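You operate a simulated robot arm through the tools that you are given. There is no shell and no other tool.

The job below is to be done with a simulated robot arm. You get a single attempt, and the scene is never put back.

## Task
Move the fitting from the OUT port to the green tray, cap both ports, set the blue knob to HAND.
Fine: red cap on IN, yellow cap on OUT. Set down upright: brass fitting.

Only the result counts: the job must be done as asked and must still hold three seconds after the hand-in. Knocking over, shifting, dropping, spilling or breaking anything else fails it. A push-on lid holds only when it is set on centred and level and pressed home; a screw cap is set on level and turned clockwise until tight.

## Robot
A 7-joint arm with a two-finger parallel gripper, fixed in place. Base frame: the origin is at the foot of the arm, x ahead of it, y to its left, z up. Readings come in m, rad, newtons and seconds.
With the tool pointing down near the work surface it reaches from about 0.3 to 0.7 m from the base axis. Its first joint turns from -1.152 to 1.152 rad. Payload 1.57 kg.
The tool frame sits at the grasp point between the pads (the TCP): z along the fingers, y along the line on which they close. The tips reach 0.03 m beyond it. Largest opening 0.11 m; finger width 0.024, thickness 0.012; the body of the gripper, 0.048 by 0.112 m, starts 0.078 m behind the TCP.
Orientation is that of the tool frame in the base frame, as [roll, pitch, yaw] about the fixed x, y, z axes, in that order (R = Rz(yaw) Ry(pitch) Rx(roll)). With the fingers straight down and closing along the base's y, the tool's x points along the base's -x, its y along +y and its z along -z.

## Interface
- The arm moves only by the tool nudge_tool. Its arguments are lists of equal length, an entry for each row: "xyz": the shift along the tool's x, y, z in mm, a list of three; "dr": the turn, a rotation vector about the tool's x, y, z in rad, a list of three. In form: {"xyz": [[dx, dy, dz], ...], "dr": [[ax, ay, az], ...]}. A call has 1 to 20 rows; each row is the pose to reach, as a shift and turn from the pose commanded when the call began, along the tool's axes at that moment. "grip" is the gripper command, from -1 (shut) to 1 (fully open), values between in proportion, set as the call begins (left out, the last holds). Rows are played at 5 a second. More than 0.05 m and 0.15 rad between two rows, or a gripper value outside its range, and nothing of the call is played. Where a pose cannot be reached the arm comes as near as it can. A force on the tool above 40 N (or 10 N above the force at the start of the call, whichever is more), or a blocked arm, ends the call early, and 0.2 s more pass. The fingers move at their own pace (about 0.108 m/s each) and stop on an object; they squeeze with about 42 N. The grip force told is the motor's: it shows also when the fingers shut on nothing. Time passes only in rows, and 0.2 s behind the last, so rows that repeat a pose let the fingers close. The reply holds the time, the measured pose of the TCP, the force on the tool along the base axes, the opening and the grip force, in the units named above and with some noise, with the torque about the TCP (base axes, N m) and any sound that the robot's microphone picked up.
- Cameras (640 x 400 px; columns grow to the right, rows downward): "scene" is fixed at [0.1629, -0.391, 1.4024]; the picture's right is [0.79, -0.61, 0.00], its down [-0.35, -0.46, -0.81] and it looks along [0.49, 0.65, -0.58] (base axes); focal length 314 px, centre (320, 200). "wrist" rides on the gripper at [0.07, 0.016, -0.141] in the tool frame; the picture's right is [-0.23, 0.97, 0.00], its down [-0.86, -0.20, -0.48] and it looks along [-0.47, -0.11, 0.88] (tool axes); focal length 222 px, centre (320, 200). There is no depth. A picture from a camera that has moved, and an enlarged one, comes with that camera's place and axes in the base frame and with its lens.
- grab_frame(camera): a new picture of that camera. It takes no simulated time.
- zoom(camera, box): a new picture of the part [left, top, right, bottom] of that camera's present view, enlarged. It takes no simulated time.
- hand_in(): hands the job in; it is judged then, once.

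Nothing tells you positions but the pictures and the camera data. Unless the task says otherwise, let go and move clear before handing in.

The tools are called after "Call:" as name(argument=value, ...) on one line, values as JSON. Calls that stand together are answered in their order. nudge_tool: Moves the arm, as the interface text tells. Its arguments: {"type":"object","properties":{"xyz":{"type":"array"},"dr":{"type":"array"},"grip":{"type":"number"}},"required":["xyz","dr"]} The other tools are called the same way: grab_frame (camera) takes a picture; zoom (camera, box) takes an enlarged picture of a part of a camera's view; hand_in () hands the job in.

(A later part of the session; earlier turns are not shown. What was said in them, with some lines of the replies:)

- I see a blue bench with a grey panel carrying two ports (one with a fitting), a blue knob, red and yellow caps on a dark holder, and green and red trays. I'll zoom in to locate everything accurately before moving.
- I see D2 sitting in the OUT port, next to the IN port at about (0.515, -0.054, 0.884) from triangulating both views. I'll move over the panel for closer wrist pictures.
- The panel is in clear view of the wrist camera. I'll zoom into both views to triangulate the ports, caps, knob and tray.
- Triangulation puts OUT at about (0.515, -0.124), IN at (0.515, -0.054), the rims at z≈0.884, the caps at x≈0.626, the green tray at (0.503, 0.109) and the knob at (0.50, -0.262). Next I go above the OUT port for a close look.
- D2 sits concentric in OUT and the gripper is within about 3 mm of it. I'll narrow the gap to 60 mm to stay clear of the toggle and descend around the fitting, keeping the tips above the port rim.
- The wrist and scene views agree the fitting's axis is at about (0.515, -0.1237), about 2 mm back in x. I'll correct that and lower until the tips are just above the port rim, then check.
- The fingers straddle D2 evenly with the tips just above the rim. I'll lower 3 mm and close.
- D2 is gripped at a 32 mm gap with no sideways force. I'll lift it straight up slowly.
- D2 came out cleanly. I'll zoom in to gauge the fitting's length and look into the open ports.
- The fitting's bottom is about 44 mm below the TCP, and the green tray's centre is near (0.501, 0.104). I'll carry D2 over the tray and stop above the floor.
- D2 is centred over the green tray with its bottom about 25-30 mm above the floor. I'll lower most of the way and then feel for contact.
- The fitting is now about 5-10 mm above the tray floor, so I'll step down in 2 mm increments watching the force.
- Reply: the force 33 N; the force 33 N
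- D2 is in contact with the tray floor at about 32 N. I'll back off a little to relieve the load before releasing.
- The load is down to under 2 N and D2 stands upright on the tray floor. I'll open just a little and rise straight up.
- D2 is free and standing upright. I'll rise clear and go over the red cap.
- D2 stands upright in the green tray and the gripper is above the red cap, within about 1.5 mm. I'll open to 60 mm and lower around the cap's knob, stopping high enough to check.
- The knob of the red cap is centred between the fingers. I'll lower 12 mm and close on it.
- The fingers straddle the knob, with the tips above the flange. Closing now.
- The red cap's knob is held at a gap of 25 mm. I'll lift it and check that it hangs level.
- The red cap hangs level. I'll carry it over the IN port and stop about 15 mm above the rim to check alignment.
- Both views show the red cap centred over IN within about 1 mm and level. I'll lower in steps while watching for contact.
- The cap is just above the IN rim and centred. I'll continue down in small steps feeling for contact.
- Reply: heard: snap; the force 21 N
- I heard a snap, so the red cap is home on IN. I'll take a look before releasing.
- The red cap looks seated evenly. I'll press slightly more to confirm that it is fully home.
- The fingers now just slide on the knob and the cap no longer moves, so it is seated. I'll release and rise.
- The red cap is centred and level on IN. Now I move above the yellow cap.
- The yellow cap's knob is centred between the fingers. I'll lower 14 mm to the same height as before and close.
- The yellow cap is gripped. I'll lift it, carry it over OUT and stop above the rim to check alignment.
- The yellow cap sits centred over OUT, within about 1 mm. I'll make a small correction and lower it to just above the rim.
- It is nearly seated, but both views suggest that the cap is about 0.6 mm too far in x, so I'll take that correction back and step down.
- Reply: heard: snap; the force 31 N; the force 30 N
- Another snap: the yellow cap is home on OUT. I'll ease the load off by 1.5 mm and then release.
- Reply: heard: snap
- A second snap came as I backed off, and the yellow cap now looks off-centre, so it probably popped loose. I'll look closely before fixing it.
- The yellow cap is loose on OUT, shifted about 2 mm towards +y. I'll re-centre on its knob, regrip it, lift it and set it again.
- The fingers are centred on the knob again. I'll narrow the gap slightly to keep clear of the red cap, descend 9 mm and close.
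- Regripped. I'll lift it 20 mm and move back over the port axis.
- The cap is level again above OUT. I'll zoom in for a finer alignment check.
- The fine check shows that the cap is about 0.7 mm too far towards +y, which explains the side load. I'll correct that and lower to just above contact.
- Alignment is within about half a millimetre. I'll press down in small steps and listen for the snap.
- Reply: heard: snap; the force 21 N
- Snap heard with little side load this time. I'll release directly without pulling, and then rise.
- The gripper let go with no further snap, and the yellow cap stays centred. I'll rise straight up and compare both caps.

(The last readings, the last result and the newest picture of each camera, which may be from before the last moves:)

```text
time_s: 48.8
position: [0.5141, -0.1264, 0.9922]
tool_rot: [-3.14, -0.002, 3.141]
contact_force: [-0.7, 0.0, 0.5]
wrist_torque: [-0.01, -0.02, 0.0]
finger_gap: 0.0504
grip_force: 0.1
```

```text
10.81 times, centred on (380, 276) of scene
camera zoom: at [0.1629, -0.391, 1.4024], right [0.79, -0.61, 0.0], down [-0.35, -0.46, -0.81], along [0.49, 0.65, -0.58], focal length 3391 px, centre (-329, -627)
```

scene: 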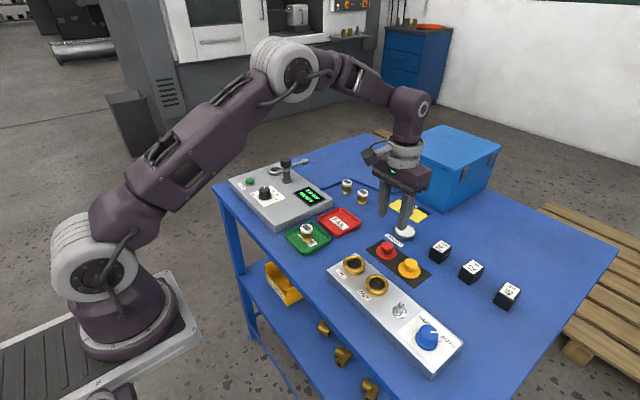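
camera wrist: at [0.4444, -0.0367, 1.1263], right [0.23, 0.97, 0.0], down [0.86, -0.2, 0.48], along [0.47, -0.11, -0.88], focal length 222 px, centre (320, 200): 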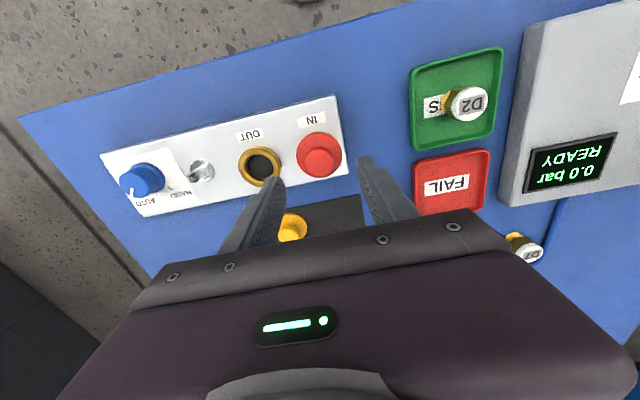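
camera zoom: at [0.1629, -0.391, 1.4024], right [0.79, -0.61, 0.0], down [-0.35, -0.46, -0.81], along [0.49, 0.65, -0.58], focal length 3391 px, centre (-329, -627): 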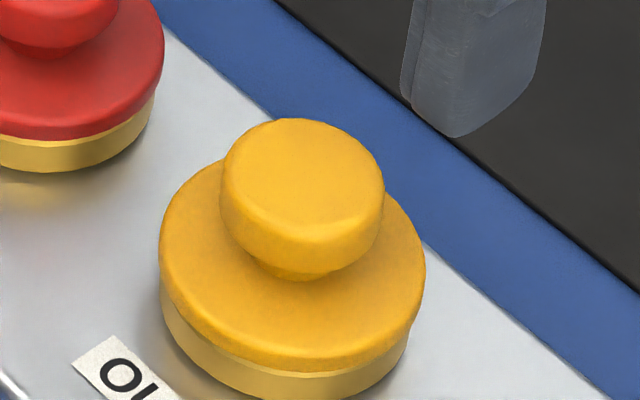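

Both caps look equally seated, centred and level. Next I move above the blue knob and look at its pointer and legends.

Call:
nudge_tool(xyz=[[4, -45, 0], [8, -90, 0], [12, -138, 0], [12, -138, 0]], dr=[[0, 0, 0], [0, 0, 0], [0, 0, 0], [0, 0, 0]], grip=0.2)

Call:
grab_frame(camera="wrist")

Call:
zoom(camera="wrist", box=[240, 90, 400, 200])

Call:
zoom(camera="scene", box=[390, 290, 470, 360])

```text
time_s: 49.8
position: [0.5043, -0.2655, 0.9914]
tool_rot: [3.141, 0.0, -3.141]
contact_force: [-0.4, 0.1, 0.2]
wrist_torque: [0.01, 0.03, 0.0]
finger_gap: 0.0661
grip_force: 0.0
```

```text
taken
camera wrist: at [0.4351, -0.2481, 1.132], right [0.23, 0.97, 0.0], down [0.86, -0.2, 0.48], along [0.47, -0.11, -0.88], focal length 222 px, centre (320, 200)
```

wrist: 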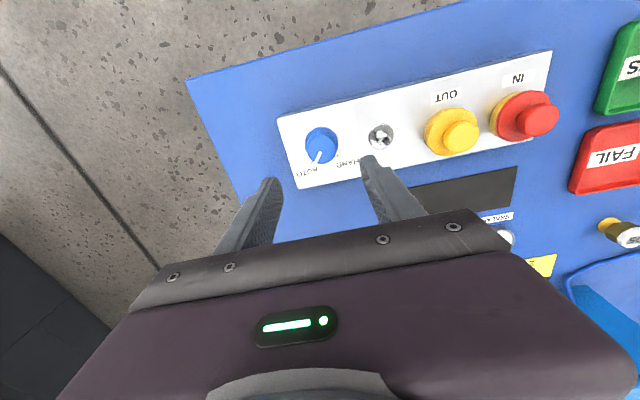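

```text
3.64 times, centred on (320, 145) of wrist
camera zoom: at [0.4351, -0.2481, 1.132], right [0.23, 0.97, 0.0], down [0.86, -0.2, 0.48], along [0.47, -0.11, -0.88], focal length 808 px, centre (320, 400)
```

zoom: 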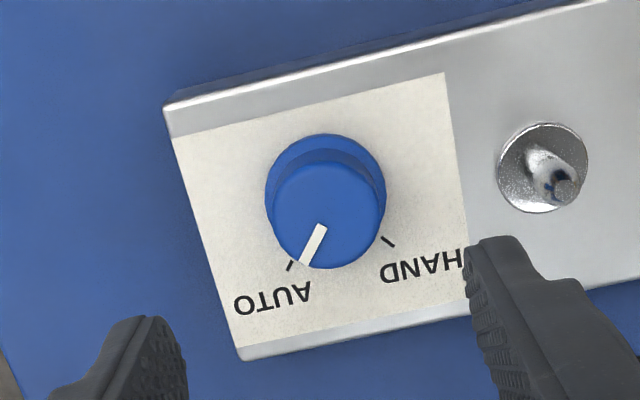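

```text
5.71 times, centred on (430, 325) of scene
camera zoom: at [0.1629, -0.391, 1.4024], right [0.79, -0.61, 0.0], down [-0.35, -0.46, -0.81], along [0.49, 0.65, -0.58], focal length 1792 px, centre (-309, -514)
```

zoom: 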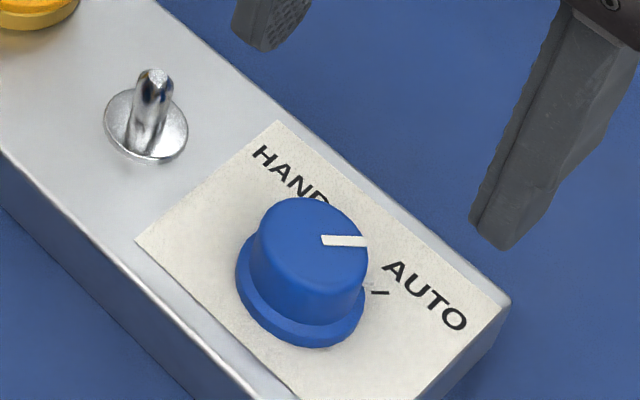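

The knob's pointer is on the AUTO tick (about -39° from +x) and the HAND tick is near +39°, so it needs about +78° counter-clockwise from above. I'll zoom in to fix the knob's centre.

Call:
zoom(camera="wrist", box=[295, 120, 355, 170])

Call:
zoom(camera="scene", box=[405, 310, 455, 350])

```text
8.00 times, centred on (325, 145) of wrist
camera zoom: at [0.4351, -0.2481, 1.132], right [0.23, 0.97, 0.0], down [0.86, -0.2, 0.48], along [0.47, -0.11, -0.88], focal length 1777 px, centre (280, 640)
```

zoom: 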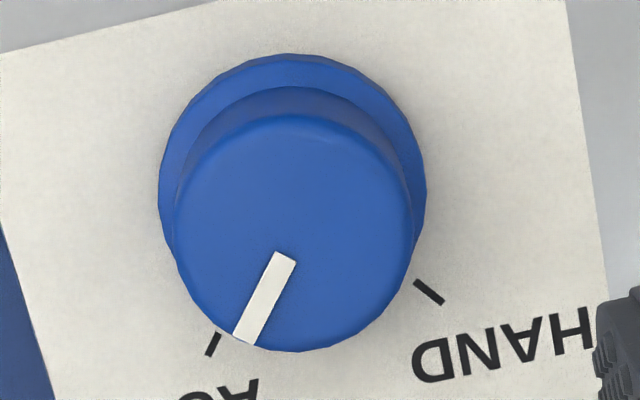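

```text
10.00 times, centred on (430, 330) of scene
camera zoom: at [0.1629, -0.391, 1.4024], right [0.79, -0.61, 0.0], down [-0.35, -0.46, -0.81], along [0.49, 0.65, -0.58], focal length 3136 px, centre (-780, -1100)
```

zoom: 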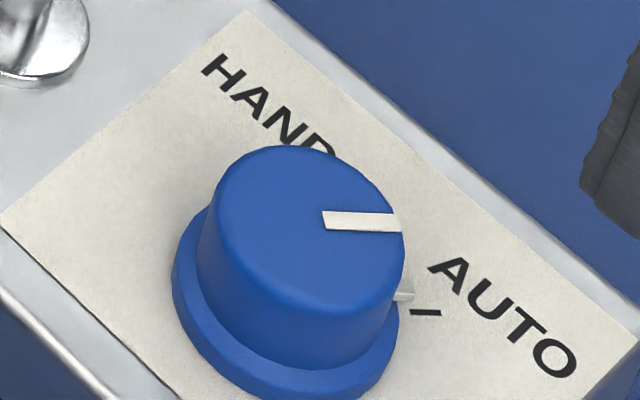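

Relative to the tool axis, the knob's centre is at about (-6.5, +3.4) mm. I'll shift there and pre-rotate the gripper by -39° about the vertical, so that the turn ends at +39°.

Call:
nudge_tool(xyz=[[6.5, 3.4, 0], [6.5, 3.4, 0], [6.5, 3.4, 0], [6.5, 3.4, 0], [6.5, 3.4, 10], [6.5, 3.4, 20], [6.5, 3.4, 20]], dr=[[0, 0, 0.12], [0, 0, 0.24], [0, 0, 0.36], [0, 0, 0.48], [0, 0, 0.6], [0, 0, 0.68], [0, 0, 0.68]])

Call:
grab_frame(camera="wrist")

Call:
zoom(camera="wrist", box=[260, 110, 380, 200])

Call:
zoom(camera="scene", box=[390, 290, 470, 350])

```text
time_s: 51.4
position: [0.4954, -0.2603, 0.9714]
tool_rot: [3.14, -0.001, 2.459]
contact_force: [0.4, 0.1, -0.4]
wrist_torque: [0.0, -0.02, 0.03]
finger_gap: 0.066
grip_force: 0.1
```

```text
taken
camera wrist: at [0.4528, -0.2026, 1.1121], right [0.79, 0.61, 0.0], down [0.54, -0.69, 0.48], along [0.29, -0.38, -0.88], focal length 222 px, centre (320, 200)
```

wrist: 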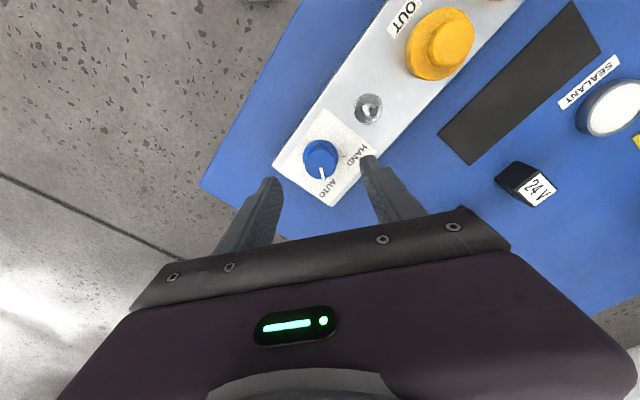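

```text
4.44 times, centred on (320, 155) of wrist
camera zoom: at [0.4528, -0.2026, 1.1121], right [0.79, 0.61, 0.0], down [0.54, -0.69, 0.48], along [0.29, -0.38, -0.88], focal length 987 px, centre (320, 400)
```

zoom: 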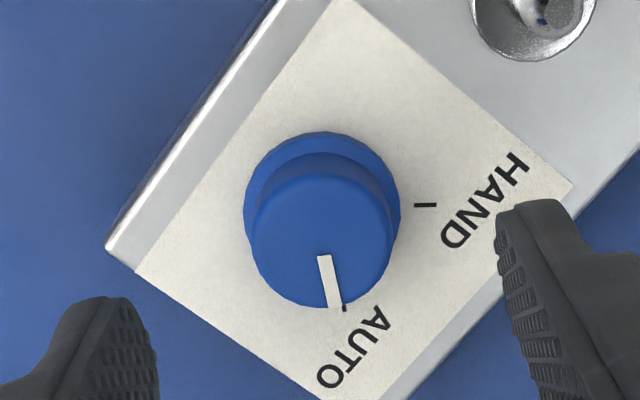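

```text
6.67 times, centred on (430, 320) of scene
camera zoom: at [0.1629, -0.391, 1.4024], right [0.79, -0.61, 0.0], down [-0.35, -0.46, -0.81], along [0.49, 0.65, -0.58], focal length 2091 px, centre (-413, -600)
```

zoom: 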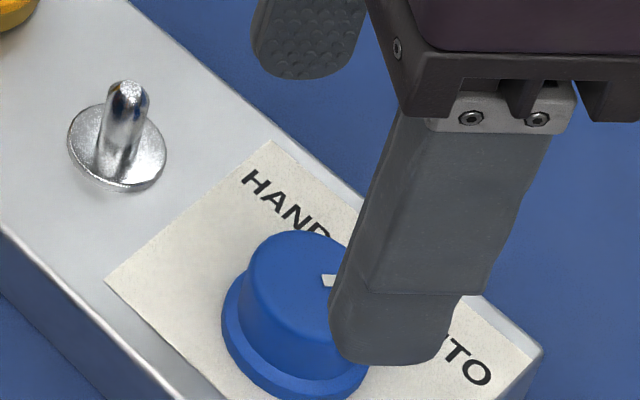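

After the rotation, the knob's axis is about 2.5 mm along -x of the tool. I'll correct and descend partway to re-check.

Call:
nudge_tool(xyz=[[-2.4, -0.4, 0], [-2.4, -0.4, 15], [-2.4, -0.4, 30], [-2.4, -0.4, 38], [-2.4, -0.4, 38]], dr=[[0, 0, 0], [0, 0, 0], [0, 0, 0], [0, 0, 0], [0, 0, 0]])

Call:
zoom(camera="wrist", box=[240, 110, 400, 220])

Call:
zoom(camera="scene", box=[390, 290, 470, 350])

```text
time_s: 52.6
position: [0.4961, -0.262, 0.9318]
tool_rot: [3.141, 0.001, 2.46]
contact_force: [0.6, -0.5, 0.6]
wrist_torque: [-0.05, 0.0, 0.02]
finger_gap: 0.066
grip_force: 0.1
```

```text
3.64 times, centred on (320, 165) of wrist
camera zoom: at [0.4531, -0.2047, 1.0728], right [0.79, 0.61, 0.0], down [0.54, -0.69, 0.48], along [0.29, -0.38, -0.88], focal length 808 px, centre (320, 327)
```

zoom: 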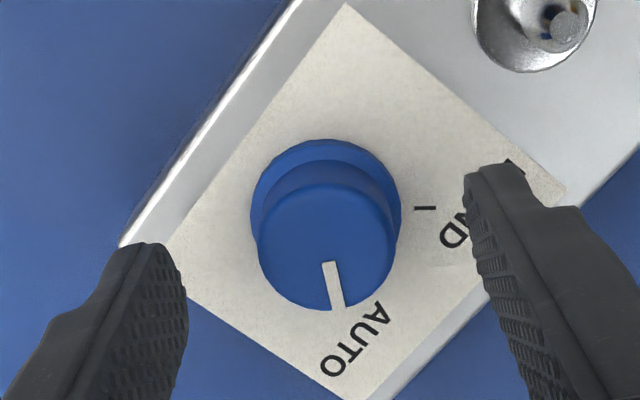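

```text
6.67 times, centred on (430, 320) of scene
camera zoom: at [0.1629, -0.391, 1.4024], right [0.79, -0.61, 0.0], down [-0.35, -0.46, -0.81], along [0.49, 0.65, -0.58], focal length 2091 px, centre (-413, -600)
```

zoom: 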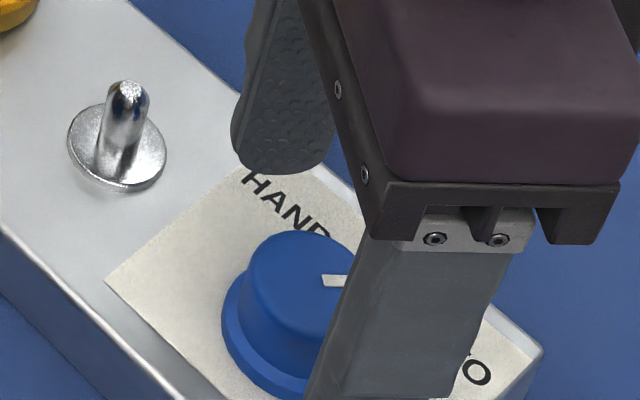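

The knob is within about 1-1.5 mm of the tool axis. I'll make a small correction and lower so the fingers straddle the knob body.

Call:
nudge_tool(xyz=[[-1.0, 0.9, 0], [-1.0, 0.9, 8], [-1.0, 0.9, 15], [-1.0, 0.9, 15]], dr=[[0, 0, 0], [0, 0, 0], [0, 0, 0], [0, 0, 0]])

Call:
zoom(camera="wrist", box=[240, 110, 400, 220])

Call:
zoom(camera="scene", box=[390, 290, 470, 350])

```text
time_s: 53.6
position: [0.4984, -0.2616, 0.9191]
tool_rot: [3.14, 0.001, 2.462]
contact_force: [-1.5, -0.6, 0.2]
wrist_torque: [0.02, -0.01, 0.02]
finger_gap: 0.0661
grip_force: 0.1
```

```text
3.64 times, centred on (320, 165) of wrist
camera zoom: at [0.4556, -0.2042, 1.0591], right [0.79, 0.61, 0.0], down [0.54, -0.69, 0.48], along [0.29, -0.38, -0.88], focal length 808 px, centre (320, 327)
```

zoom: 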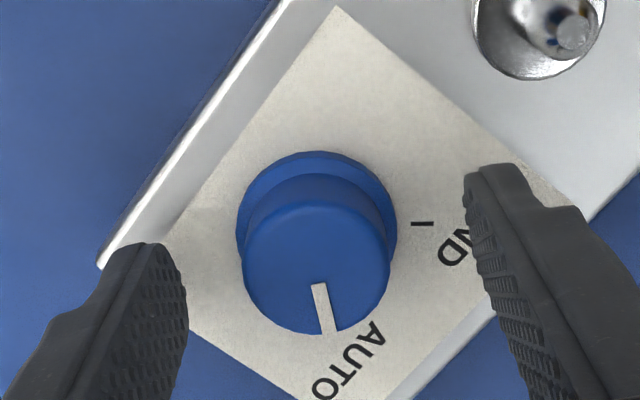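

```text
6.67 times, centred on (430, 320) of scene
camera zoom: at [0.1629, -0.391, 1.4024], right [0.79, -0.61, 0.0], down [-0.35, -0.46, -0.81], along [0.49, 0.65, -0.58], focal length 2091 px, centre (-413, -600)
```

zoom: 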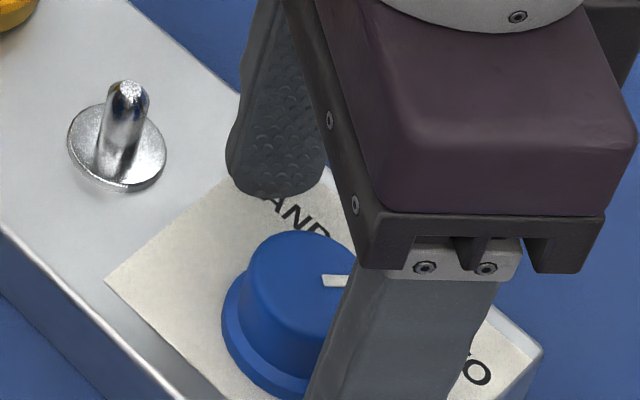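

The fingers are now centred on the knob to within 1 mm. I'll trim 0.7 mm, lower 2 mm more and close.

Call:
nudge_tool(xyz=[[0, -0.7, 2], [0, -0.7, 2]], dr=[[0, 0, 0], [0, 0, 0]])

Call:
nudge_tool(xyz=[[0, 0, 0], [0, 0, 0], [0, 0, 0], [0, 0, 0]], dr=[[0, 0, 0], [0, 0, 0], [0, 0, 0], [0, 0, 0]], grip=-1)

Call:
zoom(camera="wrist", box=[240, 110, 400, 220])

Call:
zoom(camera="scene", box=[390, 290, 470, 350])

```text
time_s: 54.2
position: [0.4978, -0.2629, 0.916]
tool_rot: [3.141, 0.0, 2.46]
contact_force: [0.0, 0.0, 0.0]
wrist_torque: [0.0, 0.0, -0.03]
finger_gap: 0.066
grip_force: 0.1
```

```text
time_s: 55.2
position: [0.4974, -0.2619, 0.9161]
tool_rot: [3.141, 0.0, 2.461]
contact_force: [-0.6, -0.4, -1.8]
wrist_torque: [0.29, -0.31, -0.02]
finger_gap: 0.0314
grip_force: 39.8
```

```text
3.64 times, centred on (320, 165) of wrist
camera zoom: at [0.4549, -0.2047, 1.0567], right [0.79, 0.61, 0.0], down [0.54, -0.69, 0.48], along [0.29, -0.38, -0.88], focal length 808 px, centre (320, 327)
```

zoom: 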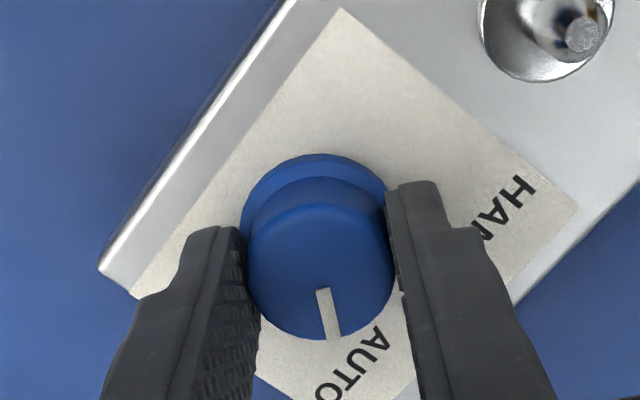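

```text
6.67 times, centred on (430, 320) of scene
camera zoom: at [0.1629, -0.391, 1.4024], right [0.79, -0.61, 0.0], down [-0.35, -0.46, -0.81], along [0.49, 0.65, -0.58], focal length 2091 px, centre (-413, -600)
```

zoom: 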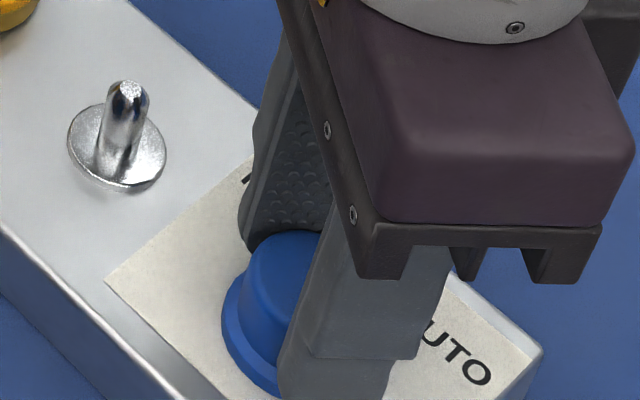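

The knob is gripped with negligible side force. I'll turn it counter-clockwise (seen from above) in small steps and check halfway.

Call:
nudge_tool(xyz=[[0, 0, 0], [0, 0, 0], [0, 0, 0], [0, 0, 0], [0, 0, 0], [0, 0, 0], [0, 0, 0], [0, 0, 0]], dr=[[0, 0, -0.1], [0, 0, -0.2], [0, 0, -0.3], [0, 0, -0.4], [0, 0, -0.5], [0, 0, -0.6], [0, 0, -0.7], [0, 0, -0.7]])

Call:
zoom(camera="wrist", box=[240, 110, 400, 220])

Call:
zoom(camera="scene", box=[390, 290, 470, 350])

```text
time_s: 57.0
position: [0.4986, -0.2623, 0.9164]
tool_rot: [-3.141, 0.003, -3.122]
contact_force: [-4.2, -4.3, 13.1]
wrist_torque: [0.21, 0.68, -0.01]
finger_gap: 0.0316
grip_force: 40.2
```

```text
3.64 times, centred on (320, 165) of wrist
camera zoom: at [0.4287, -0.2463, 1.0566], right [0.21, 0.98, 0.0], down [0.86, -0.18, 0.48], along [0.47, -0.1, -0.88], focal length 808 px, centre (320, 327)
```

zoom: 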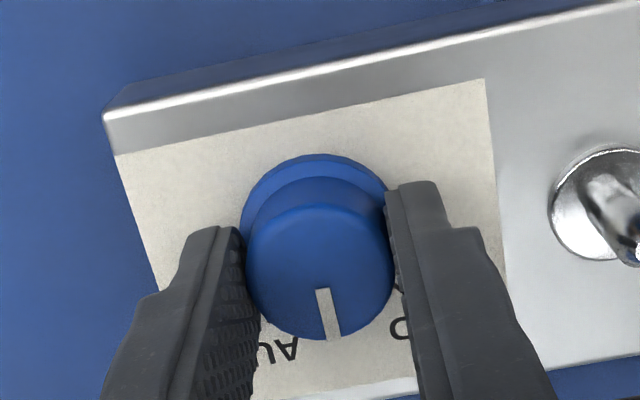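

```text
6.67 times, centred on (430, 320) of scene
camera zoom: at [0.1626, -0.391, 1.4025], right [0.79, -0.61, 0.0], down [-0.35, -0.46, -0.81], along [0.49, 0.65, -0.58], focal length 2091 px, centre (-413, -600)
```

zoom: 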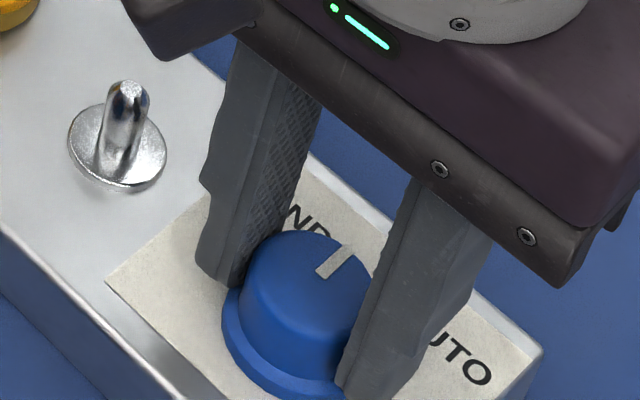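

The knob follows the gripper, and the pointer is now halfway. I'll continue about 37° further.

Call:
nudge_tool(xyz=[[0, 0, -0.5], [0, 0, -0.5], [0, 0, -0.5], [0, 0, -0.5], [0, 0, -0.5], [0, 0, -0.5], [0, 0, -0.5], [0, 0, -0.5]], dr=[[0, 0, -0.1], [0, 0, -0.2], [0, 0, -0.3], [0, 0, -0.4], [0, 0, -0.5], [0, 0, -0.6], [0, 0, -0.65], [0, 0, -0.65]])

Call:
zoom(camera="wrist", box=[240, 110, 400, 220])

Call:
zoom(camera="scene", box=[390, 290, 470, 350])

```text
time_s: 58.8
position: [0.4985, -0.262, 0.9158]
tool_rot: [-3.14, 0.001, -2.473]
contact_force: [3.5, -13.6, 3.9]
wrist_torque: [-0.28, 0.38, 0.04]
finger_gap: 0.0316
grip_force: 40.3
```

```text
3.64 times, centred on (320, 165) of wrist
camera zoom: at [0.434, -0.2917, 1.0566], right [-0.43, 0.9, 0.0], down [0.79, 0.38, 0.48], along [0.43, 0.2, -0.88], focal length 808 px, centre (320, 327)
```

zoom: 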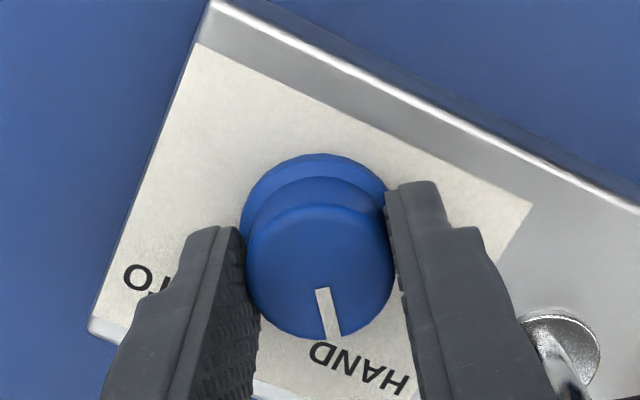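

```text
6.67 times, centred on (430, 320) of scene
camera zoom: at [0.1629, -0.3913, 1.4023], right [0.79, -0.61, 0.0], down [-0.35, -0.46, -0.81], along [0.49, 0.65, -0.58], focal length 2091 px, centre (-413, -600)
```

zoom: 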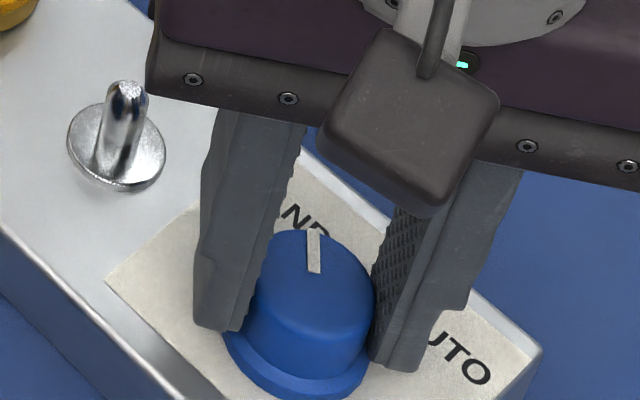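

The pointer now aims at HAND after a 77° turn. I'll release, rise, and check it against the HAND tick.

Call:
nudge_tool(xyz=[[0, 0, 0], [0, 0, 0], [0, 0, 0]], dr=[[0, 0, 0], [0, 0, 0], [0, 0, 0]], grip=0.2)

Call:
nudge_tool(xyz=[[0, 0, -12], [0, 0, -30], [0, 0, -55], [0, 0, -55]], dr=[[0, 0, 0], [0, 0, 0], [0, 0, 0], [0, 0, 0]])

Call:
zoom(camera="wrist", box=[260, 110, 380, 200])

Call:
zoom(camera="wrist", box=[295, 130, 345, 170])

Call:
zoom(camera="scene", box=[405, 305, 455, 345])

```text
time_s: 59.6
position: [0.4977, -0.2607, 0.9151]
tool_rot: [3.141, 0.0, -2.472]
contact_force: [-0.6, 1.2, 0.5]
wrist_torque: [0.04, -0.01, -0.02]
finger_gap: 0.0658
grip_force: 0.1
```

```text
time_s: 60.6
position: [0.4979, -0.2616, 0.9716]
tool_rot: [3.141, -0.002, -2.471]
contact_force: [-0.3, -0.9, -0.2]
wrist_torque: [-0.03, 0.05, 0.02]
finger_gap: 0.0659
grip_force: 0.1
```

```text
4.44 times, centred on (320, 155) of wrist
camera zoom: at [0.4341, -0.2913, 1.1118], right [-0.43, 0.9, 0.0], down [0.79, 0.37, 0.48], along [0.43, 0.2, -0.88], focal length 987 px, centre (320, 400)
```

zoom: 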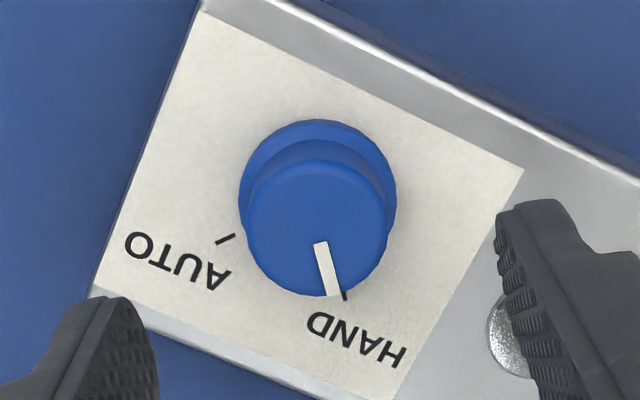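

```text
10.00 times, centred on (320, 150) of wrist
camera zoom: at [0.4341, -0.2913, 1.1118], right [-0.43, 0.9, 0.0], down [0.79, 0.37, 0.48], along [0.43, 0.2, -0.88], focal length 2221 px, centre (320, 700)
```

zoom: 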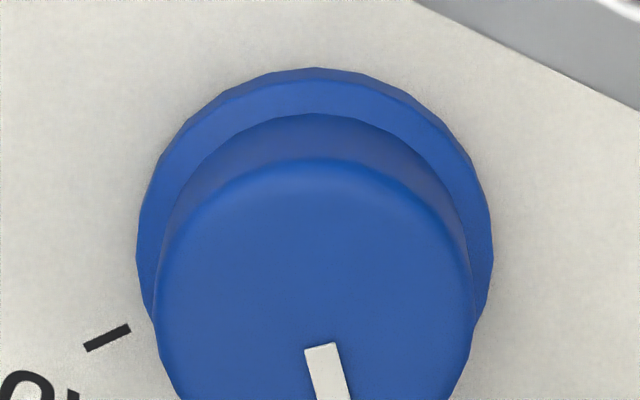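

```text
10.00 times, centred on (430, 325) of scene
camera zoom: at [0.1629, -0.391, 1.4024], right [0.79, -0.61, 0.0], down [-0.35, -0.46, -0.81], along [0.49, 0.65, -0.58], focal length 3136 px, centre (-780, -1050)
```

zoom: 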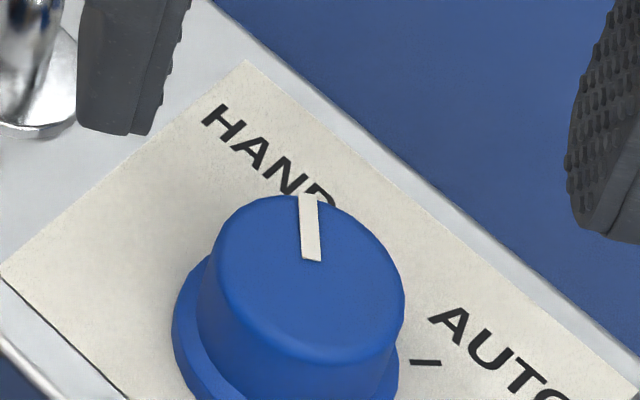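

Projecting the HAND tick up to the pointer's plane puts it exactly on the pointer's line, so the knob is set. I'll rise well clear and inspect the whole result.

Call:
nudge_tool(xyz=[[0, 0, -40], [0, 0, -80], [0, 0, -120], [40, 0, -150], [40, 0, -150]], dr=[[0, 0, 0], [0, 0, 0], [0, 0, 0], [0, 0, 0], [0, 0, 0]])

Call:
grab_frame(camera="scene")

Call:
grab_frame(camera="wrist")

Call:
zoom(camera="scene", box=[320, 230, 480, 350])

Call:
zoom(camera="scene", box=[330, 240, 410, 300])

Call:
zoom(camera="scene", box=[220, 150, 380, 260])

```text
time_s: 61.8
position: [0.4681, -0.2893, 1.1205]
tool_rot: [3.141, 0.001, -2.472]
contact_force: [0.0, 0.2, -0.6]
wrist_torque: [-0.01, 0.0, -0.01]
finger_gap: 0.0656
grip_force: 0.1
```

```text
taken
```

scene: 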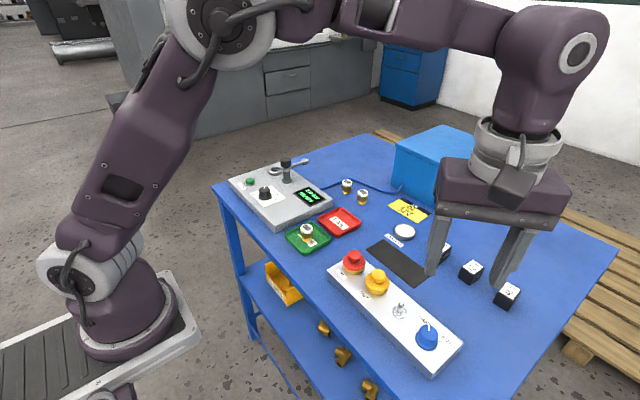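

```text
taken
camera wrist: at [0.4037, -0.3178, 1.2609], right [-0.43, 0.9, 0.0], down [0.79, 0.37, 0.48], along [0.43, 0.2, -0.88], focal length 222 px, centre (320, 200)
```

wrist: 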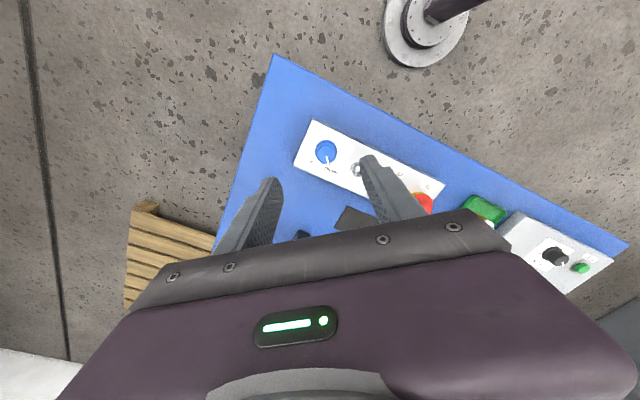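

```text
3.33 times, centred on (400, 290) of scene
camera zoom: at [0.1629, -0.391, 1.4024], right [0.79, -0.61, 0.0], down [-0.35, -0.46, -0.81], along [0.49, 0.65, -0.58], focal length 1046 px, centre (53, -100)
```

zoom: 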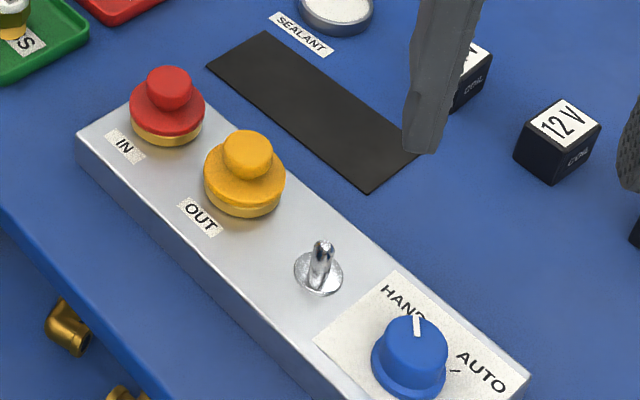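

```text
6.67 times, centred on (370, 270) of scene
camera zoom: at [0.1629, -0.391, 1.4024], right [0.79, -0.61, 0.0], down [-0.35, -0.46, -0.81], along [0.49, 0.65, -0.58], focal length 2091 px, centre (-13, -267)
```

zoom: 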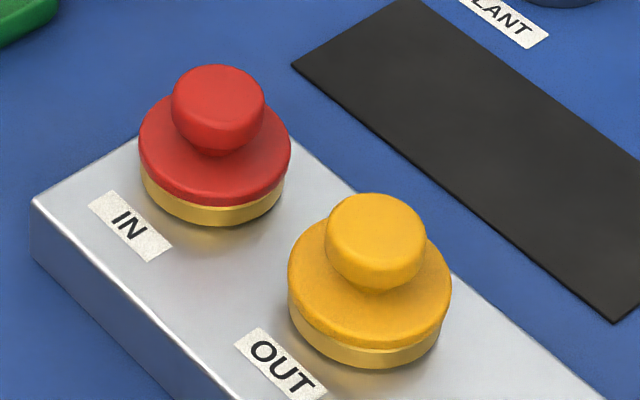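

```text
3.64 times, centred on (300, 205) of scene
camera zoom: at [0.1629, -0.391, 1.4024], right [0.79, -0.61, 0.0], down [-0.35, -0.46, -0.81], along [0.49, 0.65, -0.58], focal length 1140 px, centre (393, 182)
```

zoom: 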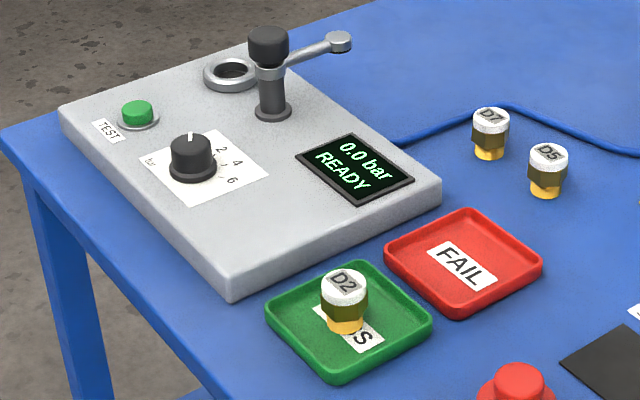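

Everything is as asked: D2 stands upright in the green tray, the red cap is snapped on IN and the yellow cap on OUT, and the knob points at HAND. Nothing else has moved and the arm is clear, so I'm handing in.

Call:
hand_in()

```text
The job is handed in.
```

The job is done and handed in; I haven't been given the verdict. In the last pictures before hand-in:

- **Fitting:** D2 stands upright in the green tray.
- **Caps:** the red cap is on IN and the yellow cap is on OUT, both level and centred. Each snapped on and stayed on when released. The yellow cap came off the first time, as I backed off before letting go, so I set it again.
- **Knob:** the blue knob's pointer lines up with the HAND mark.

Nothing else looked moved or knocked over, and the arm was clear of the bench before I handed in.
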